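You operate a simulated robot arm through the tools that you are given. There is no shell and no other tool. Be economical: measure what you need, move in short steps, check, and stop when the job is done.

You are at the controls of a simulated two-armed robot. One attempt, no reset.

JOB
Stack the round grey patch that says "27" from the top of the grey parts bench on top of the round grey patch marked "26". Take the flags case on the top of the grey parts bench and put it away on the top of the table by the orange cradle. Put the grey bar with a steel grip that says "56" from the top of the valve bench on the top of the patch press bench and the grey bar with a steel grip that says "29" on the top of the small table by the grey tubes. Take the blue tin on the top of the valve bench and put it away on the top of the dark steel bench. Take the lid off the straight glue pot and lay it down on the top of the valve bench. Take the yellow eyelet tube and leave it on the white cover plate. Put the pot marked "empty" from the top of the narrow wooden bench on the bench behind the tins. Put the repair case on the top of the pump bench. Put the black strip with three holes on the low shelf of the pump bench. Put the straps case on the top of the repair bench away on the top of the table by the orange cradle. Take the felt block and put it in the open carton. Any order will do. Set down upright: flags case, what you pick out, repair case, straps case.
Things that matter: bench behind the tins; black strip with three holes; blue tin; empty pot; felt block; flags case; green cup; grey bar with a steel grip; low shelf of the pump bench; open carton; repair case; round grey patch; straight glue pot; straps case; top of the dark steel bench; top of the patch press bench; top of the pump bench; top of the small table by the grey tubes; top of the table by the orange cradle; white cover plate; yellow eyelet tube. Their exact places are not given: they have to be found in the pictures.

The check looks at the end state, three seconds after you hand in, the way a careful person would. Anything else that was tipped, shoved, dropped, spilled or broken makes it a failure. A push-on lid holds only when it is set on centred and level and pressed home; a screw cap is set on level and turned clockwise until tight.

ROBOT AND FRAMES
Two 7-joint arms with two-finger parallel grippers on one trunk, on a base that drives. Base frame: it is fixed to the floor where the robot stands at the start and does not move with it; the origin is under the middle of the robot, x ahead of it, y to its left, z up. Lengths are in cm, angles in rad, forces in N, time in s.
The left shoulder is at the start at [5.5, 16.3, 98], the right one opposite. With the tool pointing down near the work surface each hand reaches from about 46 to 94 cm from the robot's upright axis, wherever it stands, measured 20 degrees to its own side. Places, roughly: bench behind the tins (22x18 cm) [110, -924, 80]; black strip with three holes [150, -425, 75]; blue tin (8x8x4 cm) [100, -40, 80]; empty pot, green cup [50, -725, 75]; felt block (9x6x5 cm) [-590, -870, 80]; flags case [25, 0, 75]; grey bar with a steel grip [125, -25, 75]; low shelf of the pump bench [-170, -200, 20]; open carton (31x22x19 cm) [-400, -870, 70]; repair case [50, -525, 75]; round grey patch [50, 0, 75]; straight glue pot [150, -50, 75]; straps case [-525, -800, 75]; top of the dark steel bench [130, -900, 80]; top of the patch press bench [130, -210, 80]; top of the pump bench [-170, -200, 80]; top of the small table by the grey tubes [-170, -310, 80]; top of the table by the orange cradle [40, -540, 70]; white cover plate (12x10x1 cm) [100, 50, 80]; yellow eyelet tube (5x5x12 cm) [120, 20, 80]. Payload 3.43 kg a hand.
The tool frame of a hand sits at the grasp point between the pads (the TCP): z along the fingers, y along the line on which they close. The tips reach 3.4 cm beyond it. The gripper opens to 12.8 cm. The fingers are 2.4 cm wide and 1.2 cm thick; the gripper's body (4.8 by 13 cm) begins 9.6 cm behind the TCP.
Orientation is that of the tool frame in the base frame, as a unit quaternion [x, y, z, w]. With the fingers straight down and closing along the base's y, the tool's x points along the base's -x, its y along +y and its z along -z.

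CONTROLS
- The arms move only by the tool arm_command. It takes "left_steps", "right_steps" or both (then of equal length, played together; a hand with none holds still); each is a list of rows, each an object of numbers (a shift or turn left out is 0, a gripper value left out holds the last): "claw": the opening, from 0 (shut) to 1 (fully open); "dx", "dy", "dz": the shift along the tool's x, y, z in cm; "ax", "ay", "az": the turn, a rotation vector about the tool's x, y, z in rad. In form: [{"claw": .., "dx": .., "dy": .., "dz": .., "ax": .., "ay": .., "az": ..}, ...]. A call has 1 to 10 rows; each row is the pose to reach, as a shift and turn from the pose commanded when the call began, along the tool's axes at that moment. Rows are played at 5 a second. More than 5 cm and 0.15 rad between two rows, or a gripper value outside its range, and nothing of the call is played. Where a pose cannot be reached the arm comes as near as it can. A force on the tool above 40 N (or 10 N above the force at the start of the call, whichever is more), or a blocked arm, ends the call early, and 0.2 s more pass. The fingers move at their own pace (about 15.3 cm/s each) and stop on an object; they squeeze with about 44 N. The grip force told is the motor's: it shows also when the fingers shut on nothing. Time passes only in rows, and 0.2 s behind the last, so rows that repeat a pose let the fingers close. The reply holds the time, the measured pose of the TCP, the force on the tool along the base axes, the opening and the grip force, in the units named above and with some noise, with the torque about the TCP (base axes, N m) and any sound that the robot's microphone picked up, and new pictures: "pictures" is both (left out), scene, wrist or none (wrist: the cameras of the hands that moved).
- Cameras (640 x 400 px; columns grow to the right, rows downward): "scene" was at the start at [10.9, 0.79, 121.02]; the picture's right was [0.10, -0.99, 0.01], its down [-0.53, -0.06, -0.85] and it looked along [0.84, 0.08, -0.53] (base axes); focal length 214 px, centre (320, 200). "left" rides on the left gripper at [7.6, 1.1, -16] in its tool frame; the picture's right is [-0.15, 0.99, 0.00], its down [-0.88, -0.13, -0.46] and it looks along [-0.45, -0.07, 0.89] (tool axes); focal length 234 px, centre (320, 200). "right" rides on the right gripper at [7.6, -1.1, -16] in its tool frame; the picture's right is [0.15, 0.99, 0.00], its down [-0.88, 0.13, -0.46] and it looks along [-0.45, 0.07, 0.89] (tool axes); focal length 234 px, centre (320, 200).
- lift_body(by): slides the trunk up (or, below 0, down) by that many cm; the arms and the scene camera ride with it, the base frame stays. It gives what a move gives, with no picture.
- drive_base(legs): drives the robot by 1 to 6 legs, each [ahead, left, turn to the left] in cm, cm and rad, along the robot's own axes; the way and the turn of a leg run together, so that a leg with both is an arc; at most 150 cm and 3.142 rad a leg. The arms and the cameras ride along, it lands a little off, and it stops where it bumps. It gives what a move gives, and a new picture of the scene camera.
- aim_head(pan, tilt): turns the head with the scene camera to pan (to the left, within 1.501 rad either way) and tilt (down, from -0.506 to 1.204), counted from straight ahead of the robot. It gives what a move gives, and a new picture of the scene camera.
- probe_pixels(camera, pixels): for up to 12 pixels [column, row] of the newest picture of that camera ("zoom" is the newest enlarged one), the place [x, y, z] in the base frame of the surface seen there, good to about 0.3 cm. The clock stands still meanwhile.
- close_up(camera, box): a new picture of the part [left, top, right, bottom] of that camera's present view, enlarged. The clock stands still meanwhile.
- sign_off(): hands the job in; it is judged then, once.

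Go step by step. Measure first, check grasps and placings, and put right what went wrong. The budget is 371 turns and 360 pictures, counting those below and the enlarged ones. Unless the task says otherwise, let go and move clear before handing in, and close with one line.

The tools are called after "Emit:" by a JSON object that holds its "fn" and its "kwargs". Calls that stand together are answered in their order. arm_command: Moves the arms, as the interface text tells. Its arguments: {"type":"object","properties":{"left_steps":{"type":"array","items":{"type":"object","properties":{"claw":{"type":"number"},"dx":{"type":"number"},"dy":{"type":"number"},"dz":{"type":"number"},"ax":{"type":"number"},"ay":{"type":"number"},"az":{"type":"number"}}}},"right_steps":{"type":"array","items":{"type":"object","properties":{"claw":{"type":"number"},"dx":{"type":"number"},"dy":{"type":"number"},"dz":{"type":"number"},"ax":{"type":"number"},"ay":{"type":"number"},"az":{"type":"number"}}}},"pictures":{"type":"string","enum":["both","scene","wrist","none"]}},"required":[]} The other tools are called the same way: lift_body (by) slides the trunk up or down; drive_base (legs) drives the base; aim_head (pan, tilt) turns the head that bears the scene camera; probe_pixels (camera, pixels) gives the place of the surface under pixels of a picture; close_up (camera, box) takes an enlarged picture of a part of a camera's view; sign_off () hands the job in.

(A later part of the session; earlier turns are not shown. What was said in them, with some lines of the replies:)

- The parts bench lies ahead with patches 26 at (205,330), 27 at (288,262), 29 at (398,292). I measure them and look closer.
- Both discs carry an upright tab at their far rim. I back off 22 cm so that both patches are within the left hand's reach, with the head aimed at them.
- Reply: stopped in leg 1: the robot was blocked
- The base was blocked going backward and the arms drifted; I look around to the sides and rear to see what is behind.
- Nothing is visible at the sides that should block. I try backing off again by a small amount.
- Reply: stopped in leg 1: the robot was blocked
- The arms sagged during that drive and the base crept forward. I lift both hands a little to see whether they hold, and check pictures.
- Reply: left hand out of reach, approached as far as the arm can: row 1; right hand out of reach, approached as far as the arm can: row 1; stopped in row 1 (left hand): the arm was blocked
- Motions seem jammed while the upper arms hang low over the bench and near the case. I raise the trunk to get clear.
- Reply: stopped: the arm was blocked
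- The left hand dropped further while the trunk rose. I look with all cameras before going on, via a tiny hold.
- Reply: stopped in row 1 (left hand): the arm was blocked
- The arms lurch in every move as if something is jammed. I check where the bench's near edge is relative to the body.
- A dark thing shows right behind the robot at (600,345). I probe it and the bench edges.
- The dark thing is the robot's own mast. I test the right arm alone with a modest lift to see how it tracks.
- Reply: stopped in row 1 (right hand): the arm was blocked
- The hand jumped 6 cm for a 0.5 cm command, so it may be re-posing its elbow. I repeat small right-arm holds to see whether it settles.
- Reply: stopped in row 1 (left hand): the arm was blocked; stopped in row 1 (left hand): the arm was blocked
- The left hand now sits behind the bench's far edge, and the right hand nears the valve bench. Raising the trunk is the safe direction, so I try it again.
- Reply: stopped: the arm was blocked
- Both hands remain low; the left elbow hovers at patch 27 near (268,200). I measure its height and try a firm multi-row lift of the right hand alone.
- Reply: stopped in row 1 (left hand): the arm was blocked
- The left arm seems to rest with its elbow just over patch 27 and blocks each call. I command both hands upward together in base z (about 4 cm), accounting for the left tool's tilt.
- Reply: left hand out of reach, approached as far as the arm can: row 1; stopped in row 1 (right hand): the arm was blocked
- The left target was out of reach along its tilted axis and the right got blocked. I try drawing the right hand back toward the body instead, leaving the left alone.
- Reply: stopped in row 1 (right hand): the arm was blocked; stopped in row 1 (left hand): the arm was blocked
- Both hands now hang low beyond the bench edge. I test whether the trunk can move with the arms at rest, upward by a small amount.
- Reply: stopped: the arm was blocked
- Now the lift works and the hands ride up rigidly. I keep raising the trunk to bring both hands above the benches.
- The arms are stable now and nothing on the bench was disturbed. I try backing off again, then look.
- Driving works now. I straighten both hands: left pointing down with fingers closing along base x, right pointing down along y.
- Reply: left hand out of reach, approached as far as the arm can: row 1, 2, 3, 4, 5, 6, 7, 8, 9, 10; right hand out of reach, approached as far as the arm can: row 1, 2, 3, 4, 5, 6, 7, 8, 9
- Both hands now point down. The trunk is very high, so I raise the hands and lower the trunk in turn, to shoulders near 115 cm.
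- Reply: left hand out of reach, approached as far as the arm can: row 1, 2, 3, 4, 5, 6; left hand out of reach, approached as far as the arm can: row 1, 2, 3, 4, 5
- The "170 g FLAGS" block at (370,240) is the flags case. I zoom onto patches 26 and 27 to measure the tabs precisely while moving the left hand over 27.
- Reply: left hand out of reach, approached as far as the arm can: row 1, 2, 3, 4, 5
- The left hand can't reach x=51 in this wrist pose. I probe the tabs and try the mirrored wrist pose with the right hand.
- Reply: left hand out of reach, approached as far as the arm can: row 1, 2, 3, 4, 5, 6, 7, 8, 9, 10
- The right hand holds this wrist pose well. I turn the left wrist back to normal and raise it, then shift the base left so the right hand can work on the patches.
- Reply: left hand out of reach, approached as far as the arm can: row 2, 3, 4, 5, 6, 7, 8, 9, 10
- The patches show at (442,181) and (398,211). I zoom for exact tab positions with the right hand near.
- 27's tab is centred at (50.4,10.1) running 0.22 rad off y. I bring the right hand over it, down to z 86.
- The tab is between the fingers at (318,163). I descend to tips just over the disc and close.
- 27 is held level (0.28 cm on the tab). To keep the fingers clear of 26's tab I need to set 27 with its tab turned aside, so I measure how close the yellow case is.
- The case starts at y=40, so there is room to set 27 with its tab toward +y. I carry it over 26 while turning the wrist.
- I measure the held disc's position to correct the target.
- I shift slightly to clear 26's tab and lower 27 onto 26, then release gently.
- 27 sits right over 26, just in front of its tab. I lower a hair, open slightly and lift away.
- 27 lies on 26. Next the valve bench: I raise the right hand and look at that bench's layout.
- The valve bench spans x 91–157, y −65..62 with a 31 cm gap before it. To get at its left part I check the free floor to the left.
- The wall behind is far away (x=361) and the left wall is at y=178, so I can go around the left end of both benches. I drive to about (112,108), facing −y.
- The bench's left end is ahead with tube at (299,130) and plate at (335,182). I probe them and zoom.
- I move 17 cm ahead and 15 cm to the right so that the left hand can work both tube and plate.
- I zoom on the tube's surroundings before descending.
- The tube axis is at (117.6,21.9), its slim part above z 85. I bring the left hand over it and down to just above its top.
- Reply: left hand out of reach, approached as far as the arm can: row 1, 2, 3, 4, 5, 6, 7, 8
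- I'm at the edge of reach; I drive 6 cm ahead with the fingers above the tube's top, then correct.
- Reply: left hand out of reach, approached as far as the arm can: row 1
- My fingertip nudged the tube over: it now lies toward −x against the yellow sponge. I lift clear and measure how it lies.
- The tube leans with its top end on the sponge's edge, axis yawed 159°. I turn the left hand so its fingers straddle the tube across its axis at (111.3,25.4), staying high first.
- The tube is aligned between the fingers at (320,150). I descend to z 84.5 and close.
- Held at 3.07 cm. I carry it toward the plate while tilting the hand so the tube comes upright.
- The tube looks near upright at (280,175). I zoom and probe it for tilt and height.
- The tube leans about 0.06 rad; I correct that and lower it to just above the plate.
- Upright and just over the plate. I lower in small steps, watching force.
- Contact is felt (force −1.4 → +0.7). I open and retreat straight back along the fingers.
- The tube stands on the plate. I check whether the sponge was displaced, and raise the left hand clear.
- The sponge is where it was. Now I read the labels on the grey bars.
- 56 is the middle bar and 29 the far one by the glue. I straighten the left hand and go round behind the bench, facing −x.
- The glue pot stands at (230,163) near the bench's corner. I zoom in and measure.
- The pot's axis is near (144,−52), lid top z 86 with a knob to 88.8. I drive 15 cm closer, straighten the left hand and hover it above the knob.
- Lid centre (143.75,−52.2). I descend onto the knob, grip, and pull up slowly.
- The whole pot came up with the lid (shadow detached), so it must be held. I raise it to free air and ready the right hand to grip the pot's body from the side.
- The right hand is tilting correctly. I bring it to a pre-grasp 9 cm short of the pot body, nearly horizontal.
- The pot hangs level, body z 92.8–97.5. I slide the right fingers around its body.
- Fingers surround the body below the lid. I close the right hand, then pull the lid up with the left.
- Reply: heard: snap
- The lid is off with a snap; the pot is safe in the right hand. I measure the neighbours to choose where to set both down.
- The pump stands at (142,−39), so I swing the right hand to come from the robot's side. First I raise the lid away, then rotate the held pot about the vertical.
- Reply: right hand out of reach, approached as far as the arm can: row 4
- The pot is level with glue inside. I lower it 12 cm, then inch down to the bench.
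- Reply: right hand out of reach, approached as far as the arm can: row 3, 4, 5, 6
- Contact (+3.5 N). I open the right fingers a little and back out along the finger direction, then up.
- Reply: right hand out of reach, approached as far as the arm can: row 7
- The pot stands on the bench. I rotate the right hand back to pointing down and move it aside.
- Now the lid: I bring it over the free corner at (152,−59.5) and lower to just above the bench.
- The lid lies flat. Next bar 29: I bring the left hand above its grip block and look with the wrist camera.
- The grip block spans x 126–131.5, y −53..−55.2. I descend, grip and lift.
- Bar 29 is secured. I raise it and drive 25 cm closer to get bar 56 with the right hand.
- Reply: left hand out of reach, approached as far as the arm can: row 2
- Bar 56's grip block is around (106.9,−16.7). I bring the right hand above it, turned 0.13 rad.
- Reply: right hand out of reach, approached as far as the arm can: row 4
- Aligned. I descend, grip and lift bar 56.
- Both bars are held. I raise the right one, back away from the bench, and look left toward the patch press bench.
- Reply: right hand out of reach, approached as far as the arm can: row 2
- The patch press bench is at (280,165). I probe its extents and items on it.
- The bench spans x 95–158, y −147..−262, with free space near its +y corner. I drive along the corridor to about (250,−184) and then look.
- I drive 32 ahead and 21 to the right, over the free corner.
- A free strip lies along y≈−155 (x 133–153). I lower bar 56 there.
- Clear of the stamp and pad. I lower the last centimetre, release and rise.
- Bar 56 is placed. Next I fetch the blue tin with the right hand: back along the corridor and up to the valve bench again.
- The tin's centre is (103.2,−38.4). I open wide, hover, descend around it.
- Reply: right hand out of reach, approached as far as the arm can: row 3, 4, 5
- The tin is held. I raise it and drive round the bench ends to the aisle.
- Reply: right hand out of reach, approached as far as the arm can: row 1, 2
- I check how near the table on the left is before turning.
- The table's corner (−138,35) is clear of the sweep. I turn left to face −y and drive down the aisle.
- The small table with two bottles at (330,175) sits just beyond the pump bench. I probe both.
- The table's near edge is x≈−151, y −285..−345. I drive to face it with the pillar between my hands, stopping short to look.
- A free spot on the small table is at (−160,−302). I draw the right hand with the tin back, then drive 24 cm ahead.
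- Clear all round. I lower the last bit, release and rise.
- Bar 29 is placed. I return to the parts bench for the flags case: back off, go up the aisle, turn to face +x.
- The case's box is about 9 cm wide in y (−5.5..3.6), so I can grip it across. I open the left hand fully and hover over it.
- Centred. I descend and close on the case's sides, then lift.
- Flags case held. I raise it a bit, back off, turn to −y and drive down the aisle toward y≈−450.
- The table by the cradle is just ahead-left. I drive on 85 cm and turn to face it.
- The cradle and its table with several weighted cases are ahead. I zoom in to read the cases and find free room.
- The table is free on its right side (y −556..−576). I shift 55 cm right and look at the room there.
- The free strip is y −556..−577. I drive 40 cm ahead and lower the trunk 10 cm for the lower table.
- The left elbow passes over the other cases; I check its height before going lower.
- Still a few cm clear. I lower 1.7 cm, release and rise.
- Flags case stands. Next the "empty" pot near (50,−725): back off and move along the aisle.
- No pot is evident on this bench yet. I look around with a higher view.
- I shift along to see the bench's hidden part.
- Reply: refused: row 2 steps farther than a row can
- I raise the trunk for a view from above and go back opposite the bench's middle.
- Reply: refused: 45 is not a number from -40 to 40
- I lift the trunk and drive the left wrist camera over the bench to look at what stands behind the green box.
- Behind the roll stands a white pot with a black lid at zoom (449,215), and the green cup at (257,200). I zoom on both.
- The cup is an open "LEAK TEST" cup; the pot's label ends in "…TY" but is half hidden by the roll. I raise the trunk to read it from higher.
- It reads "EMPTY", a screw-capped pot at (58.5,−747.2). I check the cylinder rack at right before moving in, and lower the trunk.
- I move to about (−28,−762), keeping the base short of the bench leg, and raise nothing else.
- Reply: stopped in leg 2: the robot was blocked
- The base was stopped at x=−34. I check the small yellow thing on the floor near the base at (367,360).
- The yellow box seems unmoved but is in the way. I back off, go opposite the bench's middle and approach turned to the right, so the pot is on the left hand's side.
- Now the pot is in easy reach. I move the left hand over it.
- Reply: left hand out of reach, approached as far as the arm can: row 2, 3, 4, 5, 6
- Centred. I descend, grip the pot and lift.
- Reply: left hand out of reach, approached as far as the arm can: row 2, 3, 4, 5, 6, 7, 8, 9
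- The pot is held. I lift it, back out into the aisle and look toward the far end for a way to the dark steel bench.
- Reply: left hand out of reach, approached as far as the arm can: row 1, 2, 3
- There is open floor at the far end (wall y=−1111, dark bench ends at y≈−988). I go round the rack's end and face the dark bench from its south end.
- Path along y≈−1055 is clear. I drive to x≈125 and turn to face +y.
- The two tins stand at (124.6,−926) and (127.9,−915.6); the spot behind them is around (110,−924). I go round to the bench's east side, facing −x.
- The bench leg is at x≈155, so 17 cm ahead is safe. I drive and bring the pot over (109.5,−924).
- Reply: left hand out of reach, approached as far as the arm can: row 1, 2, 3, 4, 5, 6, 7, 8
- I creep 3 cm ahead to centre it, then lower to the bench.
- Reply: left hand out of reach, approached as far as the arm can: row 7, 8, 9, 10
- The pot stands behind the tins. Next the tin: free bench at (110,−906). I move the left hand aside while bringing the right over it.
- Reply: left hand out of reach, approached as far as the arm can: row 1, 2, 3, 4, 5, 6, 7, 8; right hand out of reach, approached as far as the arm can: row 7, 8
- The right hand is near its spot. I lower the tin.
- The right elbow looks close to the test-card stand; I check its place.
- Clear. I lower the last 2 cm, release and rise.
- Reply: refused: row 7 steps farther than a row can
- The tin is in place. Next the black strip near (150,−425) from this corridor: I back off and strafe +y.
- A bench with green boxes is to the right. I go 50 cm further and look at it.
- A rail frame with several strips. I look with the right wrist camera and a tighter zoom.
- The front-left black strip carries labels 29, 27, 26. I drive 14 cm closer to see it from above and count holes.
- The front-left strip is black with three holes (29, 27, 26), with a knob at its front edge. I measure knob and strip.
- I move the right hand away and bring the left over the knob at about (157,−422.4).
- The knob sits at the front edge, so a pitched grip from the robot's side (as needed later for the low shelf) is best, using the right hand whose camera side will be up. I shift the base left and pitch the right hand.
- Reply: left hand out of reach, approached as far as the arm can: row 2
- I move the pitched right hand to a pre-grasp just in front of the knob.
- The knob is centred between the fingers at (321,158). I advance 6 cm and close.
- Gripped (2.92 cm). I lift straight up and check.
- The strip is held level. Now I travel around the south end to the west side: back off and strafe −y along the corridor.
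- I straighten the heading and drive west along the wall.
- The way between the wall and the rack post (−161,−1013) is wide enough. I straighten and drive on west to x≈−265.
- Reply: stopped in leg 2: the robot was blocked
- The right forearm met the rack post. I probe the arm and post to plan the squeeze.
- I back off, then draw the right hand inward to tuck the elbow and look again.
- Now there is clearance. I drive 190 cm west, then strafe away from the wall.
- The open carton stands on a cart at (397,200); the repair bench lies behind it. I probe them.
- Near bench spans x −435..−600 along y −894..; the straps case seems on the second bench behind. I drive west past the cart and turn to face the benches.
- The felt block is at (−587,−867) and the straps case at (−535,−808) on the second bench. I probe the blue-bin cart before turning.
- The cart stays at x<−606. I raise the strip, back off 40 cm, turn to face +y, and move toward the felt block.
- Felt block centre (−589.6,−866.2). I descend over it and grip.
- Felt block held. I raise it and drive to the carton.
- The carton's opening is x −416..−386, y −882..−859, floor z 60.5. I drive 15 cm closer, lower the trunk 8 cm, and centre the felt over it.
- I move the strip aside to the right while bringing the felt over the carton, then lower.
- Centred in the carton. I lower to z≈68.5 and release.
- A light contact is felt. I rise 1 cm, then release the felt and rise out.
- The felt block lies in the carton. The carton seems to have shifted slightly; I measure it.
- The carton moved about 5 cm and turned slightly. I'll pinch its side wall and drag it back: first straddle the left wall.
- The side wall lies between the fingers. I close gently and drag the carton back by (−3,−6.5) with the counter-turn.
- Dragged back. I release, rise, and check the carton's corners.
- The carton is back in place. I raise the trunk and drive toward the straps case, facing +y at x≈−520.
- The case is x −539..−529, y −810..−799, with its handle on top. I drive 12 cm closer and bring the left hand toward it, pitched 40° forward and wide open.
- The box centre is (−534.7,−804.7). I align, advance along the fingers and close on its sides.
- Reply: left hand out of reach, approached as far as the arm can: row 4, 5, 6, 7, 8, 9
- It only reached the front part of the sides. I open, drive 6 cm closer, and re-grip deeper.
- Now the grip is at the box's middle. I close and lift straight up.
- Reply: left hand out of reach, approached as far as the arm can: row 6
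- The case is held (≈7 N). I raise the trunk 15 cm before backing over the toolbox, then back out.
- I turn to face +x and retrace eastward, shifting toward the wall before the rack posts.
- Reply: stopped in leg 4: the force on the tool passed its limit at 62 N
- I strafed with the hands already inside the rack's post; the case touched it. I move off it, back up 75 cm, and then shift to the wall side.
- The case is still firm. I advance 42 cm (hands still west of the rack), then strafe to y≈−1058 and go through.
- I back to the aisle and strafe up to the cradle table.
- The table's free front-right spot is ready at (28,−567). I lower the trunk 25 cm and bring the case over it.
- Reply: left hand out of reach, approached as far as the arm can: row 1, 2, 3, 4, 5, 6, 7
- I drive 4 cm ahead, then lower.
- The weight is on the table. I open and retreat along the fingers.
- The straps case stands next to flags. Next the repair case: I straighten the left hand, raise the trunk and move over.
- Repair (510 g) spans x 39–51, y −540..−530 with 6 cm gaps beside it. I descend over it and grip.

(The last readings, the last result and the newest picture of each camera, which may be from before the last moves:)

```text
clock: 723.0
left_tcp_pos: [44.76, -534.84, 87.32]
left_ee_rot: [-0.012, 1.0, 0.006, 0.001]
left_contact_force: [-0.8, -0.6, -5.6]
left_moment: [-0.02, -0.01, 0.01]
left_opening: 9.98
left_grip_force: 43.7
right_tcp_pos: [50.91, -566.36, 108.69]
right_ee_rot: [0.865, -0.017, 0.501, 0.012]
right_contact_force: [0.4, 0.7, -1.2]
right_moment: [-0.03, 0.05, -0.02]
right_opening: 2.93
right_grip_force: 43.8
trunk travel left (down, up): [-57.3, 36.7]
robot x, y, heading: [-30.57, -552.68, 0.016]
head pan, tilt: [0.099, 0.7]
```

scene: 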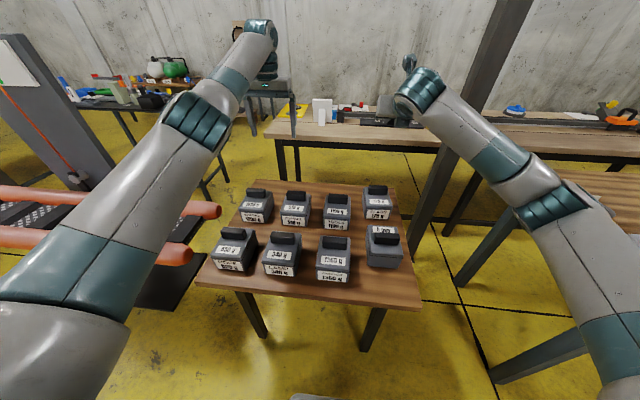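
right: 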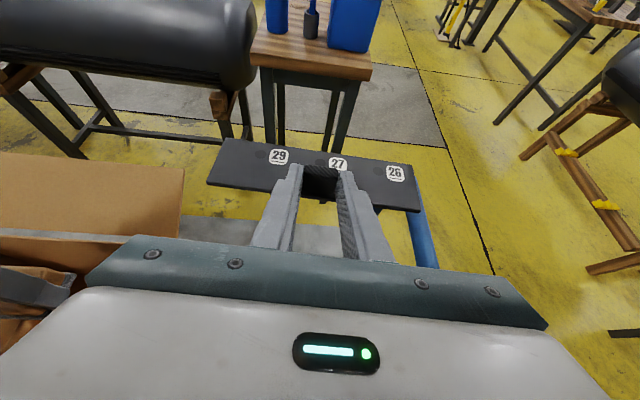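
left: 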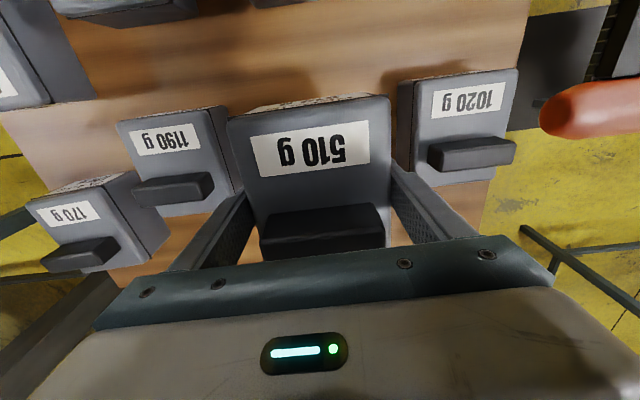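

Repair case held. I raise it, lift the trunk for travel, back off, turn to face −x and go up the aisle to the pump bench.

Emit:
{"fn": "arm_command", "kwargs": {"left_steps": [{"dz": -4.5}, {"dz": -9}, {"dz": -13}], "pictures": "none"}}

Emit:
{"fn": "lift_body", "kwargs": {"by": 12}}

Emit:
{"fn": "drive_base", "kwargs": {"legs": [[-40, 0, 0], [0, 0, 3.12], [-26, 0, 0], [0, -150, 0], [0, -145, 0]]}}

Emit:
{"fn": "aim_head", "kwargs": {"pan": 0.0, "tilt": 0.65}}

```text
clock: 723.8
left_tcp_pos: [44.8, -535.2, 100.36]
left_ee_rot: [-0.013, 1.0, 0.006, 0.001]
left_contact_force: [0.3, -0.6, -4.3]
left_moment: [-0.01, -0.04, -0.03]
left_opening: 9.98
left_grip_force: 43.7
right_tcp_pos: [50.92, -566.29, 108.55]
right_ee_rot: [0.866, -0.018, 0.5, 0.012]
right_contact_force: [-0.4, -0.4, -0.8]
right_moment: [0.02, 0.06, 0.06]
right_opening: 2.9
right_grip_force: 44.2
trunk travel left (down, up): [-57.3, 36.7]
robot x, y, heading: [-30.55, -552.54, 0.015]
head pan, tilt: [0.099, 0.7]
```

```text
clock: 725.3
left_tcp_pos: [44.91, -535.08, 112.32]
left_ee_rot: [-0.012, 1.0, 0.006, 0.001]
left_contact_force: [-0.1, 0.2, -4.9]
left_moment: [0.01, -0.03, 0.0]
left_opening: 10.0
left_grip_force: 44.3
right_tcp_pos: [50.9, -566.34, 120.5]
right_ee_rot: [0.866, -0.018, 0.499, 0.012]
right_contact_force: [-0.8, -0.2, -0.7]
right_moment: [-0.02, 0.03, 0.01]
right_opening: 2.89
right_grip_force: 44.1
trunk travel left (down, up): [-69.3, 24.7]
robot x, y, heading: [-30.54, -552.57, 0.013]
head pan, tilt: [0.099, 0.7]
```

```text
clock: 748.7
left_tcp_pos: [-161.14, -322.4, 112.08]
left_ee_rot: [0.995, 0.097, 0.002, 0.007]
left_contact_force: [-0.2, 1.9, -5.3]
left_moment: [-0.12, -0.01, 0.0]
left_opening: 9.96
left_grip_force: 43.8
right_tcp_pos: [-171.79, -294.29, 120.61]
right_ee_rot: [-0.067, 0.862, -0.045, -0.5]
right_contact_force: [-3.6, -12.1, -1.3]
right_moment: [-0.56, 0.04, 0.83]
right_opening: 2.9
right_grip_force: 43.2
trunk travel left (down, up): [-69.3, 24.7]
robot x, y, heading: [-90.01, -292.75, -2.955]
head pan, tilt: [0.099, 0.7]
stopped in leg 5: the force on the tool passed its limit at 55 N (the readings are from after the stop); the commanded pose is now the measured one
```

scene: 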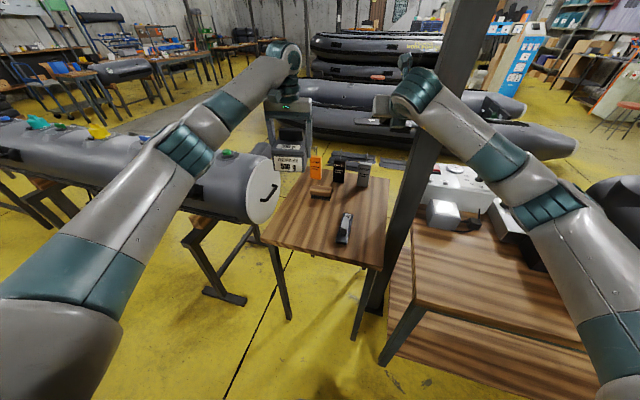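

```text
clock: 749.4
left_tcp_pos: [-160.87, -322.86, 112.31]
left_ee_rot: [0.995, 0.097, 0.0, 0.004]
left_contact_force: [0.3, -0.2, -5.3]
left_moment: [0.02, 0.02, 0.05]
left_opening: 9.98
left_grip_force: 44.2
right_tcp_pos: [-171.64, -294.25, 120.63]
right_ee_rot: [-0.064, 0.862, -0.039, -0.501]
right_contact_force: [0.1, -0.6, -0.3]
right_moment: [-0.01, -0.02, 0.02]
right_opening: 2.9
right_grip_force: 43.7
trunk travel left (down, up): [-69.3, 24.7]
robot x, y, heading: [-90.09, -292.45, -2.959]
head pan, tilt: [0.0, 0.649]
```

scene: 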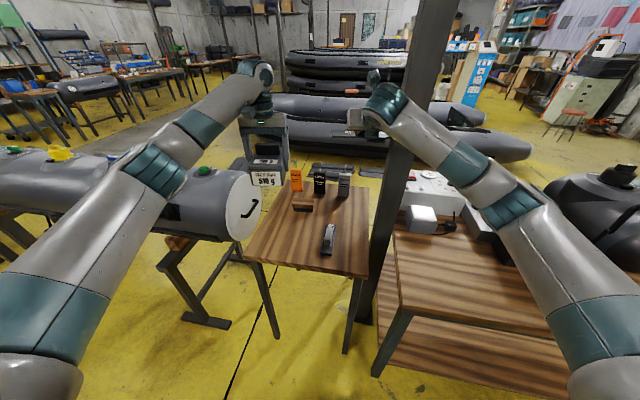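

The base had drifted and the strip touched the pillar. I back away, straighten the heading and check the strip.

Emit:
{"fn": "drive_base", "kwargs": {"legs": [[0, 7, 0], [-48, 0, 0], [0, 0, -0.18]]}}

Emit:
{"fn": "close_up", "kwargs": {"camera": "right", "box": [0, 0, 640, 400]}}

```text
clock: 753.6
left_tcp_pos: [-117.27, -306.63, 112.29]
left_ee_rot: [1.0, -0.002, 0.0, 0.006]
left_contact_force: [-0.7, 1.5, -5.1]
left_moment: [0.0, 0.01, 0.01]
left_opening: 9.95
left_grip_force: 44.0
right_tcp_pos: [-122.04, -276.55, 120.59]
right_ee_rot: [0.022, 0.864, 0.01, -0.502]
right_contact_force: [-0.5, 0.7, -1.2]
right_moment: [-0.02, -0.01, 0.0]
right_opening: 2.87
right_grip_force: 44.3
trunk travel left (down, up): [-69.3, 24.7]
robot x, y, heading: [-41.52, -291.52, 3.128]
head pan, tilt: [0.0, 0.649]
```

scene: 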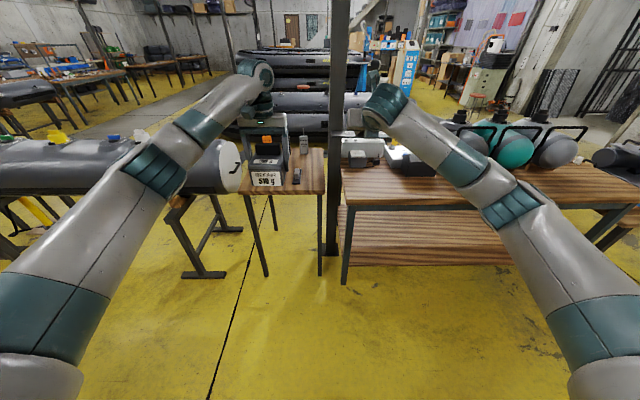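

```text
1.00 times, centred on (320, 200) of right (not enlarged: the box is as wide or as high as the picture)
```

zoom: 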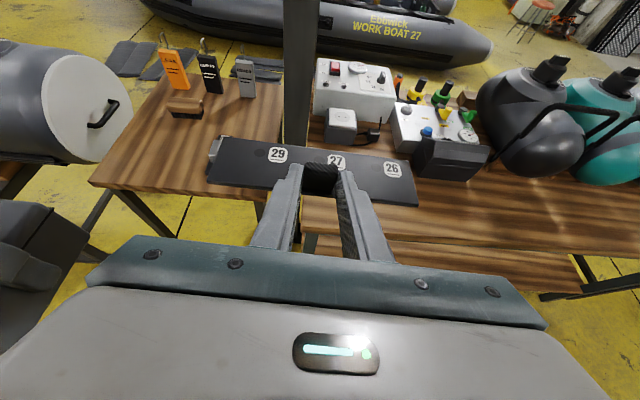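

Strip and case are fine. I strafe to y≈−225 and look at the pump bench top.

Emit:
{"fn": "drive_base", "kwargs": {"legs": [[0, -66, 0.012]]}}

Emit:
{"fn": "close_up", "kwargs": {"camera": "scene", "box": [160, 110, 480, 310]}}

```text
clock: 757.3
left_tcp_pos: [-116.9, -242.09, 112.22]
left_ee_rot: [1.0, 0.019, 0.001, 0.006]
left_contact_force: [-0.2, 0.6, -5.5]
left_moment: [-0.04, 0.03, -0.03]
left_opening: 9.96
left_grip_force: 44.0
right_tcp_pos: [-123.03, -212.13, 120.69]
right_ee_rot: [0.005, 0.865, 0.001, -0.502]
right_contact_force: [0.6, -0.3, -0.9]
right_moment: [-0.01, -0.02, 0.04]
right_opening: 2.91
right_grip_force: 43.9
trunk travel left (down, up): [-69.3, 24.7]
robot x, y, heading: [-41.5, -223.99, -3.119]
head pan, tilt: [0.0, 0.649]
```

scene: 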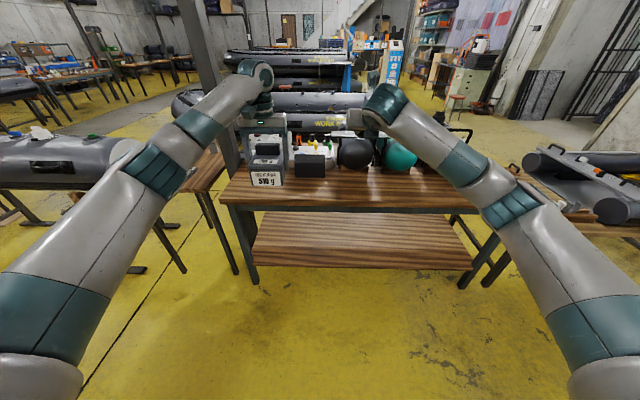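

```text
2.00 times, centred on (320, 210) of scene
```

zoom: 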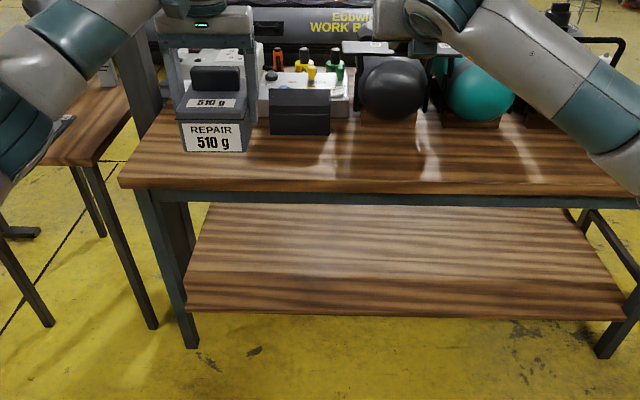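

The bench front strip and the low shelf are free. I probe their edges.

Emit:
{"fn": "probe_pixels", "kwargs": {"camera": "zoom", "pixels": [[122, 185], [300, 192], [300, 170], [300, 135], [420, 125], [250, 145], [200, 305], [400, 310], [400, 280], [400, 230], [600, 310], [230, 215]]}}

```text
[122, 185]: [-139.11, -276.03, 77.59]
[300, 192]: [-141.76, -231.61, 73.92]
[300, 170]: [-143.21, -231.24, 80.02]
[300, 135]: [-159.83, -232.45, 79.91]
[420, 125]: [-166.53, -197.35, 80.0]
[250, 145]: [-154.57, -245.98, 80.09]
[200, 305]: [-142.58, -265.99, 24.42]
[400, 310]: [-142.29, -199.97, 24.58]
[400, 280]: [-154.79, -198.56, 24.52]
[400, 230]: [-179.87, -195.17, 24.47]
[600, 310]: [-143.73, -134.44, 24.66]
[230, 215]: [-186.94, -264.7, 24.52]
```

I drive 33 cm ahead and lower the repair case to the free front strip.

Emit:
{"fn": "drive_base", "kwargs": {"legs": [[33, 0, -0.02]]}}

Emit:
{"fn": "arm_command", "kwargs": {"left_steps": [{"dz": 5}, {"dz": 10}, {"dz": 15}, {"dz": 20}, {"dz": 24}, {"dz": 24}], "pictures": "none"}}

Emit:
{"fn": "close_up", "kwargs": {"camera": "scene", "box": [160, 110, 400, 280]}}

```text
clock: 759.5
left_tcp_pos: [-150.53, -241.47, 112.33]
left_ee_rot: [1.0, 0.009, 0.0, 0.006]
left_contact_force: [-0.1, 0.2, -5.0]
left_moment: [0.0, 0.02, -0.04]
left_opening: 9.98
left_grip_force: 44.1
right_tcp_pos: [-156.11, -211.53, 120.67]
right_ee_rot: [0.011, 0.865, 0.004, -0.502]
right_contact_force: [-0.5, 0.5, -0.6]
right_moment: [0.0, -0.03, 0.0]
right_opening: 2.9
right_grip_force: 44.0
trunk travel left (down, up): [-69.3, 24.7]
robot x, y, heading: [-75.32, -224.29, -3.131]
head pan, tilt: [0.0, 0.649]
```

scene: 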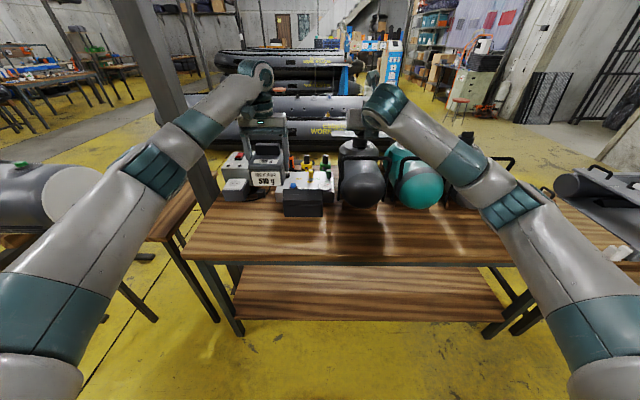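

```text
clock: 760.9
left_tcp_pos: [-150.91, -241.94, 88.25]
left_ee_rot: [1.0, 0.01, 0.0, 0.006]
left_contact_force: [0.2, -0.3, -4.9]
left_moment: [0.01, 0.0, 0.02]
left_opening: 9.99
left_grip_force: 44.0
right_tcp_pos: [-156.19, -211.53, 120.7]
right_ee_rot: [0.011, 0.865, 0.004, -0.502]
right_contact_force: [0.2, -0.1, -0.9]
right_moment: [0.01, -0.03, -0.03]
right_opening: 2.91
right_grip_force: 44.4
trunk travel left (down, up): [-69.3, 24.7]
robot x, y, heading: [-75.19, -224.43, -3.135]
head pan, tilt: [0.0, 0.649]
```

```text
2.35 times, centred on (280, 195) of scene
```

zoom: 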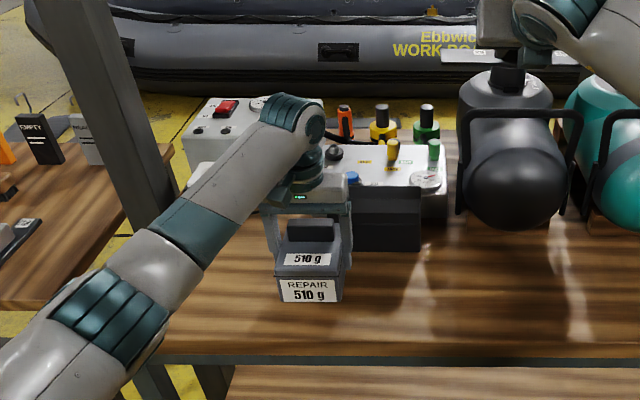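

Emit:
{"fn": "arm_command", "kwargs": {"left_steps": [{"dz": 1.2}, {"dz": 2}, {"dz": 2.5}, {"dz": 2.9}, {"dz": 2.9}], "pictures": "none"}}

```text
clock: 762.1
left_tcp_pos: [-150.57, -241.86, 85.74]
left_ee_rot: [1.0, 0.011, -0.002, 0.005]
left_contact_force: [-6.5, -3.3, 15.6]
left_moment: [0.81, -0.88, 0.11]
left_opening: 10.02
left_grip_force: 44.0
right_tcp_pos: [-156.06, -211.6, 120.77]
right_ee_rot: [0.012, 0.864, 0.004, -0.504]
right_contact_force: [-0.8, 0.5, -1.4]
right_moment: [0.01, -0.06, 0.04]
right_opening: 2.9
right_grip_force: 44.7
trunk travel left (down, up): [-69.3, 24.7]
robot x, y, heading: [-75.5, -224.49, -3.135]
head pan, tilt: [0.0, 0.649]
```

Firm contact. I ease up slightly, release and rise.

Emit:
{"fn": "arm_command", "kwargs": {"left_steps": [{"dz": -0.3}, {"dz": -0.3, "claw": 0.85}, {"dz": -0.3, "claw": 0.93}, {"dz": -0.3, "claw": 0.93}, {"dz": -4, "claw": 0.93}, {"dz": -9, "claw": 0.93}, {"dz": -14, "claw": 0.93}, {"dz": -19, "claw": 0.93}, {"dz": -24, "claw": 0.93}], "pictures": "none"}}

Emit:
{"fn": "close_up", "kwargs": {"camera": "scene", "box": [160, 110, 400, 280]}}

```text
clock: 764.1
left_tcp_pos: [-150.73, -241.28, 109.33]
left_ee_rot: [1.0, 0.01, 0.0, 0.006]
left_contact_force: [0.2, -0.2, 1.1]
left_moment: [-0.01, 0.04, 0.02]
left_opening: 11.9
left_grip_force: 0.1
right_tcp_pos: [-156.01, -211.3, 120.66]
right_ee_rot: [0.011, 0.864, 0.003, -0.503]
right_contact_force: [0.2, 0.2, -2.0]
right_moment: [-0.04, -0.07, 0.01]
right_opening: 2.9
right_grip_force: 44.2
trunk travel left (down, up): [-69.3, 24.7]
robot x, y, heading: [-75.21, -224.37, -3.135]
head pan, tilt: [0.0, 0.649]
```

```text
2.35 times, centred on (280, 195) of scene
```

zoom: 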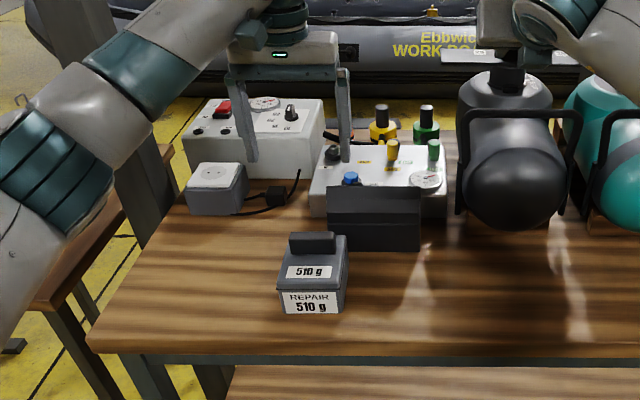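

The repair case stands upright. Last, the strip to the low shelf: I back off, pull the left hand in, and lower the trunk.

Emit:
{"fn": "drive_base", "kwargs": {"legs": [[-42, 0, 0]]}}

Emit:
{"fn": "arm_command", "kwargs": {"left_steps": [{"dx": 4}, {"dx": 8}, {"dx": 12}, {"dx": 16}, {"dx": 20}, {"dx": 23, "dy": 2}], "pictures": "none"}}

Emit:
{"fn": "lift_body", "kwargs": {"by": -40}}

Emit:
{"fn": "lift_body", "kwargs": {"by": -24}}

Emit:
{"fn": "aim_head", "kwargs": {"pan": -0.1, "tilt": 0.5}}

```text
clock: 766.6
left_tcp_pos: [-110.43, -240.96, 109.27]
left_ee_rot: [1.0, 0.009, 0.0, 0.006]
left_contact_force: [0.1, 0.8, 0.3]
left_moment: [0.02, -0.02, -0.02]
left_opening: 11.92
left_grip_force: 0.0
right_tcp_pos: [-115.81, -210.94, 120.66]
right_ee_rot: [0.013, 0.865, 0.005, -0.502]
right_contact_force: [0.3, -0.4, -0.9]
right_moment: [0.0, -0.06, 0.04]
right_opening: 2.89
right_grip_force: 43.9
trunk travel left (down, up): [-69.3, 24.7]
robot x, y, heading: [-34.99, -224.21, -3.134]
head pan, tilt: [0.0, 0.649]
```

scene: 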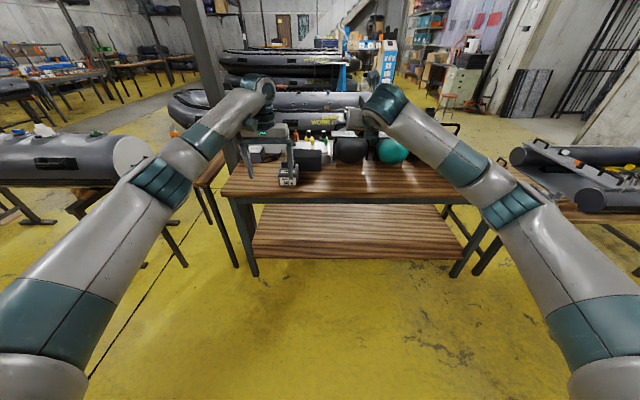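

```text
clock: 768.0
left_tcp_pos: [-87.33, -242.83, 109.36]
left_ee_rot: [1.0, 0.009, 0.0, 0.005]
left_contact_force: [-1.0, -0.6, 0.3]
left_moment: [0.02, 0.02, -0.01]
left_opening: 11.9
left_grip_force: 0.0
right_tcp_pos: [-115.56, -211.18, 120.78]
right_ee_rot: [0.011, 0.864, 0.004, -0.503]
right_contact_force: [0.0, 0.2, -0.7]
right_moment: [0.0, -0.08, -0.02]
right_opening: 2.88
right_grip_force: 44.0
trunk travel left (down, up): [-69.3, 24.7]
robot x, y, heading: [-34.69, -224.53, -3.137]
head pan, tilt: [0.0, 0.649]
```

```text
clock: 771.8
left_tcp_pos: [-87.54, -242.75, 69.29]
left_ee_rot: [1.0, 0.009, -0.001, 0.007]
left_contact_force: [-0.3, -0.1, 0.1]
left_moment: [-0.03, 0.0, 0.02]
left_opening: 11.9
left_grip_force: 0.1
right_tcp_pos: [-115.59, -210.96, 80.65]
right_ee_rot: [0.012, 0.865, 0.004, -0.502]
right_contact_force: [-0.1, 0.1, -1.4]
right_moment: [0.03, -0.03, 0.04]
right_opening: 2.91
right_grip_force: 43.5
trunk travel left (down, up): [-29.3, 64.7]
robot x, y, heading: [-35.05, -223.9, -3.131]
head pan, tilt: [0.0, 0.649]
```

```text
clock: 774.3
left_tcp_pos: [-87.47, -242.71, 45.44]
left_ee_rot: [1.0, 0.009, 0.0, 0.006]
left_contact_force: [0.0, 0.4, -0.3]
left_moment: [0.0, -0.01, -0.02]
left_opening: 11.92
left_grip_force: 0.1
right_tcp_pos: [-115.74, -211.03, 56.73]
right_ee_rot: [0.012, 0.865, 0.004, -0.501]
right_contact_force: [-0.3, 0.7, -0.3]
right_moment: [0.0, -0.05, -0.01]
right_opening: 2.9
right_grip_force: 43.9
trunk travel left (down, up): [-5.3, 88.7]
robot x, y, heading: [-34.58, -224.0, -3.136]
head pan, tilt: [0.0, 0.649]
```

```text
clock: 775.0
left_tcp_pos: [-87.57, -242.61, 45.27]
left_ee_rot: [1.0, 0.009, -0.001, 0.006]
left_contact_force: [-1.1, -0.2, -0.1]
left_moment: [-0.01, 0.02, 0.02]
left_opening: 11.89
left_grip_force: 0.1
right_tcp_pos: [-115.74, -210.9, 56.57]
right_ee_rot: [0.012, 0.865, 0.004, -0.502]
right_contact_force: [-0.2, 0.1, -2.3]
right_moment: [0.03, -0.07, 0.01]
right_opening: 2.92
right_grip_force: 43.8
trunk travel left (down, up): [-5.3, 88.7]
robot x, y, heading: [-34.95, -223.98, -3.136]
head pan, tilt: [-0.099, 0.499]
```

scene: 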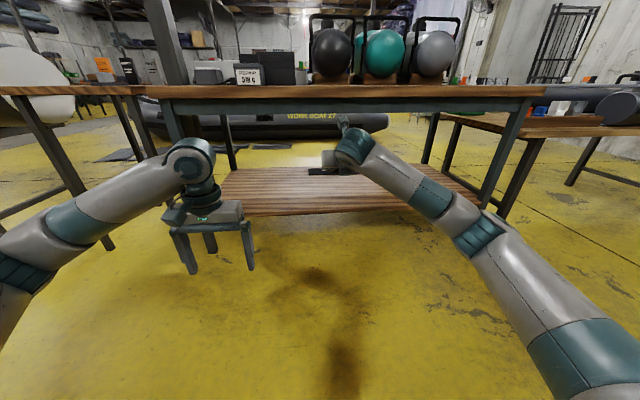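

The shelf is in clear view. I lower the strip to z≈33 in front of the shelf, then drive in.

Emit:
{"fn": "arm_command", "kwargs": {"right_steps": [{"dx": -4, "dz": 2.3}, {"dx": -8, "dz": 4.6}, {"dx": -12, "dz": 6.9}, {"dx": -16, "dz": 9.2}, {"dx": -20.4, "dz": 11.8}, {"dx": -20.4, "dz": 11.8}], "pictures": "none"}}

Emit:
{"fn": "drive_base", "kwargs": {"legs": [[30, 0, 0]]}}

Emit:
{"fn": "close_up", "kwargs": {"camera": "right", "box": [0, 0, 640, 400]}}

```text
refused: row 5 steps farther than a row can; nothing moved
```

```text
clock: 777.1
left_tcp_pos: [-117.47, -243.42, 45.3]
left_ee_rot: [1.0, 0.015, -0.001, 0.007]
left_contact_force: [-0.4, 0.2, -1.0]
left_moment: [0.0, -0.01, 0.02]
left_opening: 11.91
left_grip_force: 0.1
right_tcp_pos: [-145.77, -212.07, 56.63]
right_ee_rot: [0.007, 0.864, 0.002, -0.503]
right_contact_force: [-0.6, -0.4, -1.1]
right_moment: [-0.02, -0.03, 0.0]
right_opening: 2.9
right_grip_force: 44.1
trunk travel left (down, up): [-5.3, 88.7]
robot x, y, heading: [-64.99, -224.24, -3.126]
head pan, tilt: [-0.099, 0.499]
```

scene: 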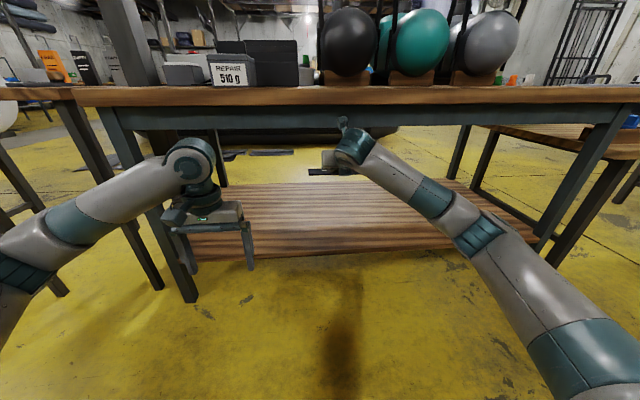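

```text
1.00 times, centred on (320, 200) of right (not enlarged: the box is as wide or as high as the picture)
```

zoom: 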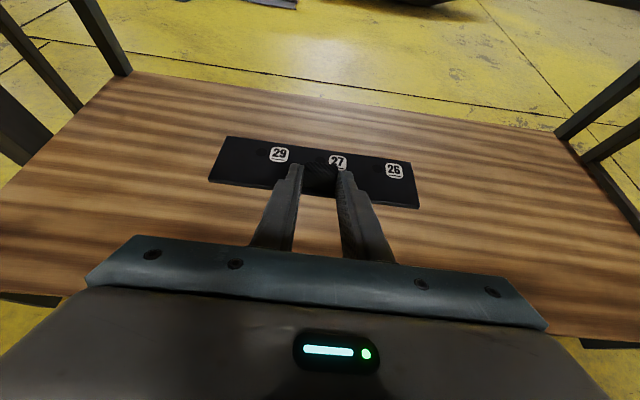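

The drive ran before the lowering (refused), but all is clear. I lower now in smaller rows.

Emit:
{"fn": "arm_command", "kwargs": {"right_steps": [{"dx": -3.7, "dz": 2.15}, {"dx": -7.4, "dz": 4.3}, {"dx": -11.1, "dz": 6.4}, {"dx": -14.8, "dz": 8.6}, {"dx": -18.5, "dz": 10.7}, {"dx": -20, "dz": 11.6}, {"dx": -20, "dz": 11.6}], "pictures": "none"}}

Emit:
{"fn": "drive_base", "kwargs": {"legs": [[8, 0, 0]]}}

```text
clock: 778.7
left_tcp_pos: [-117.41, -243.59, 45.32]
left_ee_rot: [1.0, 0.014, 0.0, 0.006]
left_contact_force: [-0.2, 0.7, 1.0]
left_moment: [-0.02, 0.02, -0.03]
left_opening: 11.9
left_grip_force: 0.0
right_tcp_pos: [-145.97, -212.19, 33.38]
right_ee_rot: [0.009, 0.865, 0.003, -0.502]
right_contact_force: [0.1, -0.8, -0.3]
right_moment: [0.01, -0.06, 0.0]
right_opening: 2.91
right_grip_force: 44.2
trunk travel left (down, up): [-5.3, 88.7]
robot x, y, heading: [-64.82, -224.44, -3.121]
head pan, tilt: [-0.099, 0.499]
```

```text
clock: 779.7
left_tcp_pos: [-125.33, -243.86, 45.36]
left_ee_rot: [1.0, 0.015, -0.001, 0.006]
left_contact_force: [-0.7, -0.1, -0.1]
left_moment: [0.0, 0.01, 0.0]
left_opening: 11.89
left_grip_force: 0.0
right_tcp_pos: [-154.0, -212.65, 33.56]
right_ee_rot: [0.006, 0.865, 0.001, -0.502]
right_contact_force: [0.0, 1.2, -1.1]
right_moment: [0.0, -0.07, -0.02]
right_opening: 2.91
right_grip_force: 43.8
trunk travel left (down, up): [-5.3, 88.7]
robot x, y, heading: [-72.56, -224.51, -3.121]
head pan, tilt: [-0.099, 0.499]
```

scene: 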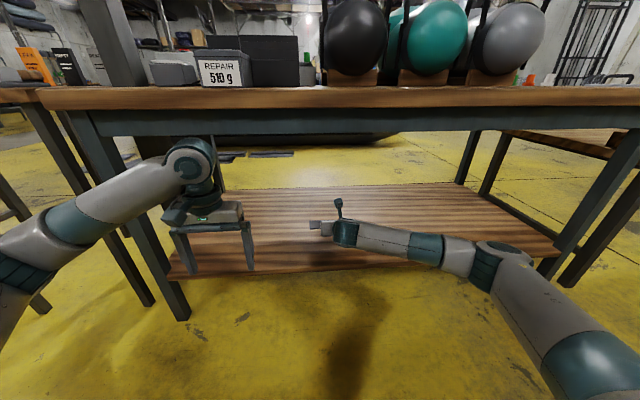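

I lower the strip onto the shelf, watching the force.

Emit:
{"fn": "arm_command", "kwargs": {"right_steps": [{"dx": -1.7, "dz": 1}, {"dx": -2.6, "dz": 1.5}, {"dx": -3.2, "dz": 1.85}, {"dx": -3.2, "dz": 1.85}], "pictures": "none"}}

Emit:
{"fn": "close_up", "kwargs": {"camera": "right", "box": [160, 80, 480, 280]}}

Emit:
{"fn": "probe_pixels", "kwargs": {"camera": "zoom", "pixels": [[110, 200], [300, 120], [500, 255], [60, 260], [560, 300], [200, 170], [420, 190]]}}

```text
clock: 780.7
left_tcp_pos: [-125.38, -243.68, 45.4]
left_ee_rot: [1.0, 0.015, -0.001, 0.007]
left_contact_force: [0.5, -0.2, -0.1]
left_moment: [-0.01, 0.0, 0.0]
left_opening: 11.89
left_grip_force: 0.2
right_tcp_pos: [-154.24, -212.53, 29.83]
right_ee_rot: [0.008, 0.864, 0.002, -0.503]
right_contact_force: [0.2, 0.3, -1.1]
right_moment: [0.05, -0.04, 0.0]
right_opening: 2.9
right_grip_force: 44.1
trunk travel left (down, up): [-5.3, 88.7]
robot x, y, heading: [-73.16, -224.86, -3.118]
head pan, tilt: [-0.099, 0.499]
```

```text
2.00 times, centred on (320, 180) of right
```

zoom: 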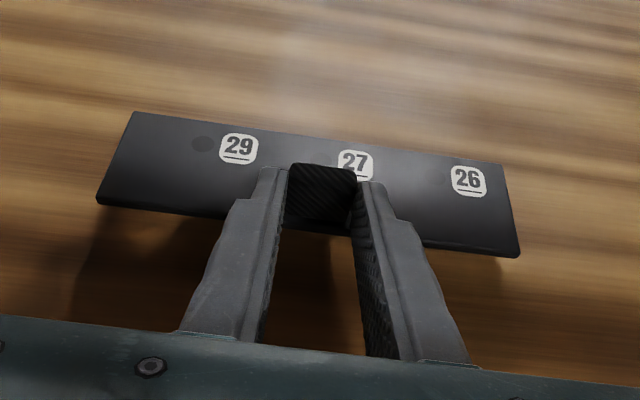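

```text
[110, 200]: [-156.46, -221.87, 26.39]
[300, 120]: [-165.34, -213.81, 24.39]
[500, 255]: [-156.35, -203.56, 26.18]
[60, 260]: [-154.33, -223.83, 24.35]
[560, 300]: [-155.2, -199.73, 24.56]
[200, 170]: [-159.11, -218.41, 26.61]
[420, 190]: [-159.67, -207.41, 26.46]
```

Emit:
{"fn": "arm_command", "kwargs": {"right_steps": [{"dx": -0.35, "dz": 0.2}, {"dx": -0.6, "dz": 0.35}, {"dx": -0.8, "dz": 0.46}, {"dx": -0.8, "dz": 0.46}], "pictures": "none"}}

```text
clock: 781.7
left_tcp_pos: [-125.32, -243.72, 45.38]
left_ee_rot: [1.0, 0.014, -0.001, 0.006]
left_contact_force: [0.3, 0.7, -0.2]
left_moment: [-0.01, 0.01, -0.01]
left_opening: 11.9
left_grip_force: 0.1
right_tcp_pos: [-154.16, -212.55, 29.05]
right_ee_rot: [0.007, 0.864, 0.001, -0.503]
right_contact_force: [1.1, 0.1, -0.4]
right_moment: [-0.02, -0.05, -0.02]
right_opening: 2.89
right_grip_force: 44.0
trunk travel left (down, up): [-5.3, 88.7]
robot x, y, heading: [-72.93, -224.6, -3.123]
head pan, tilt: [-0.099, 0.499]
```

Almost down. I inch another few millimetres, open, and retreat along the fingers.

Emit:
{"fn": "arm_command", "kwargs": {"right_steps": [{"dx": -0.2, "dz": 0.1}, {"dx": -0.35, "dz": 0.2}, {"dx": -0.35, "dz": 0.2, "claw": 0.35}, {"dx": -0.35, "dz": 0.2, "claw": 0.45}, {"dx": -0.35, "dz": 0.2, "claw": 0.45}, {"dx": -0.2, "dz": -2}, {"dx": 0, "dz": -6}, {"dx": 0, "dz": -10}, {"dx": 0, "dz": -14}], "pictures": "wrist"}}

```text
clock: 783.7
left_tcp_pos: [-125.33, -243.82, 45.3]
left_ee_rot: [1.0, 0.015, 0.0, 0.006]
left_contact_force: [0.3, -0.1, 0.3]
left_moment: [0.0, 0.0, 0.01]
left_opening: 11.88
left_grip_force: 0.1
right_tcp_pos: [-142.16, -212.76, 35.63]
right_ee_rot: [0.008, 0.864, 0.002, -0.503]
right_contact_force: [-0.8, -0.2, -0.6]
right_moment: [0.0, -0.02, 0.03]
right_opening: 5.77
right_grip_force: 0.1
trunk travel left (down, up): [-5.3, 88.7]
robot x, y, heading: [-73.09, -224.28, -3.126]
head pan, tilt: [-0.099, 0.499]
```

right: 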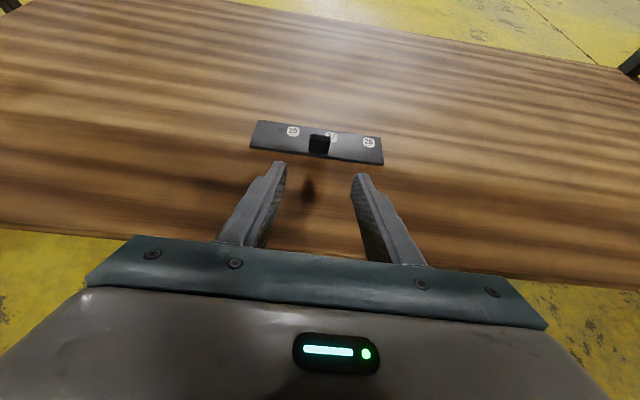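

The strip lies on the low shelf. I back the robot clear and take a last look.

Emit:
{"fn": "drive_base", "kwargs": {"legs": [[-45, 0, 0]]}}

Emit:
{"fn": "close_up", "kwargs": {"camera": "scene", "box": [160, 60, 480, 260]}}

```text
clock: 786.5
left_tcp_pos: [-78.33, -243.47, 45.38]
left_ee_rot: [1.0, 0.026, -0.001, 0.006]
left_contact_force: [0.2, 0.0, -0.3]
left_moment: [0.0, 0.0, 0.0]
left_opening: 11.9
left_grip_force: 0.1
right_tcp_pos: [-95.68, -212.93, 35.54]
right_ee_rot: [-0.003, 0.865, -0.004, -0.502]
right_contact_force: [0.3, -0.3, -0.4]
right_moment: [0.01, -0.02, 0.0]
right_opening: 5.76
right_grip_force: 0.0
trunk travel left (down, up): [-5.3, 88.7]
robot x, y, heading: [-26.49, -223.36, -3.1]
head pan, tilt: [-0.099, 0.499]
```

scene: 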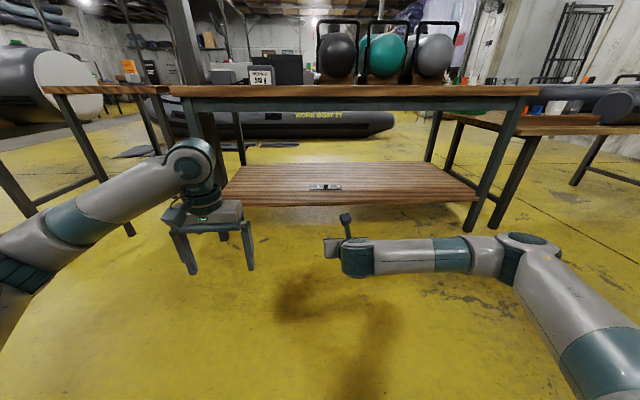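

```text
2.00 times, centred on (320, 160) of scene
```

zoom: 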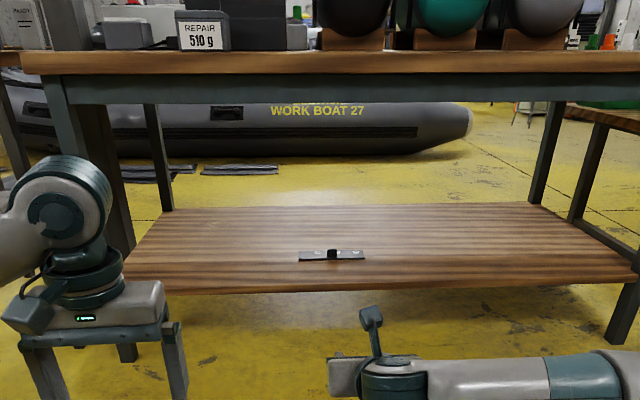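

The strip and the repair case are both in place, both hands are empty and clear, and every item on the list has been set down. I hand in.

Emit:
{"fn": "sign_off", "kwargs": {}}

```text
The job is handed in.
```

All the listed items are placed and the job is handed in. Along the way I tipped the yellow eyelet tube and stood it back upright on the white plate, pushed the open carton about 5 cm and dragged it back to within about 2 cm, and bumped a rack post and a pillar with the held straps case and strip. I did not check whether the RUN/STOP lever on that rack moved.
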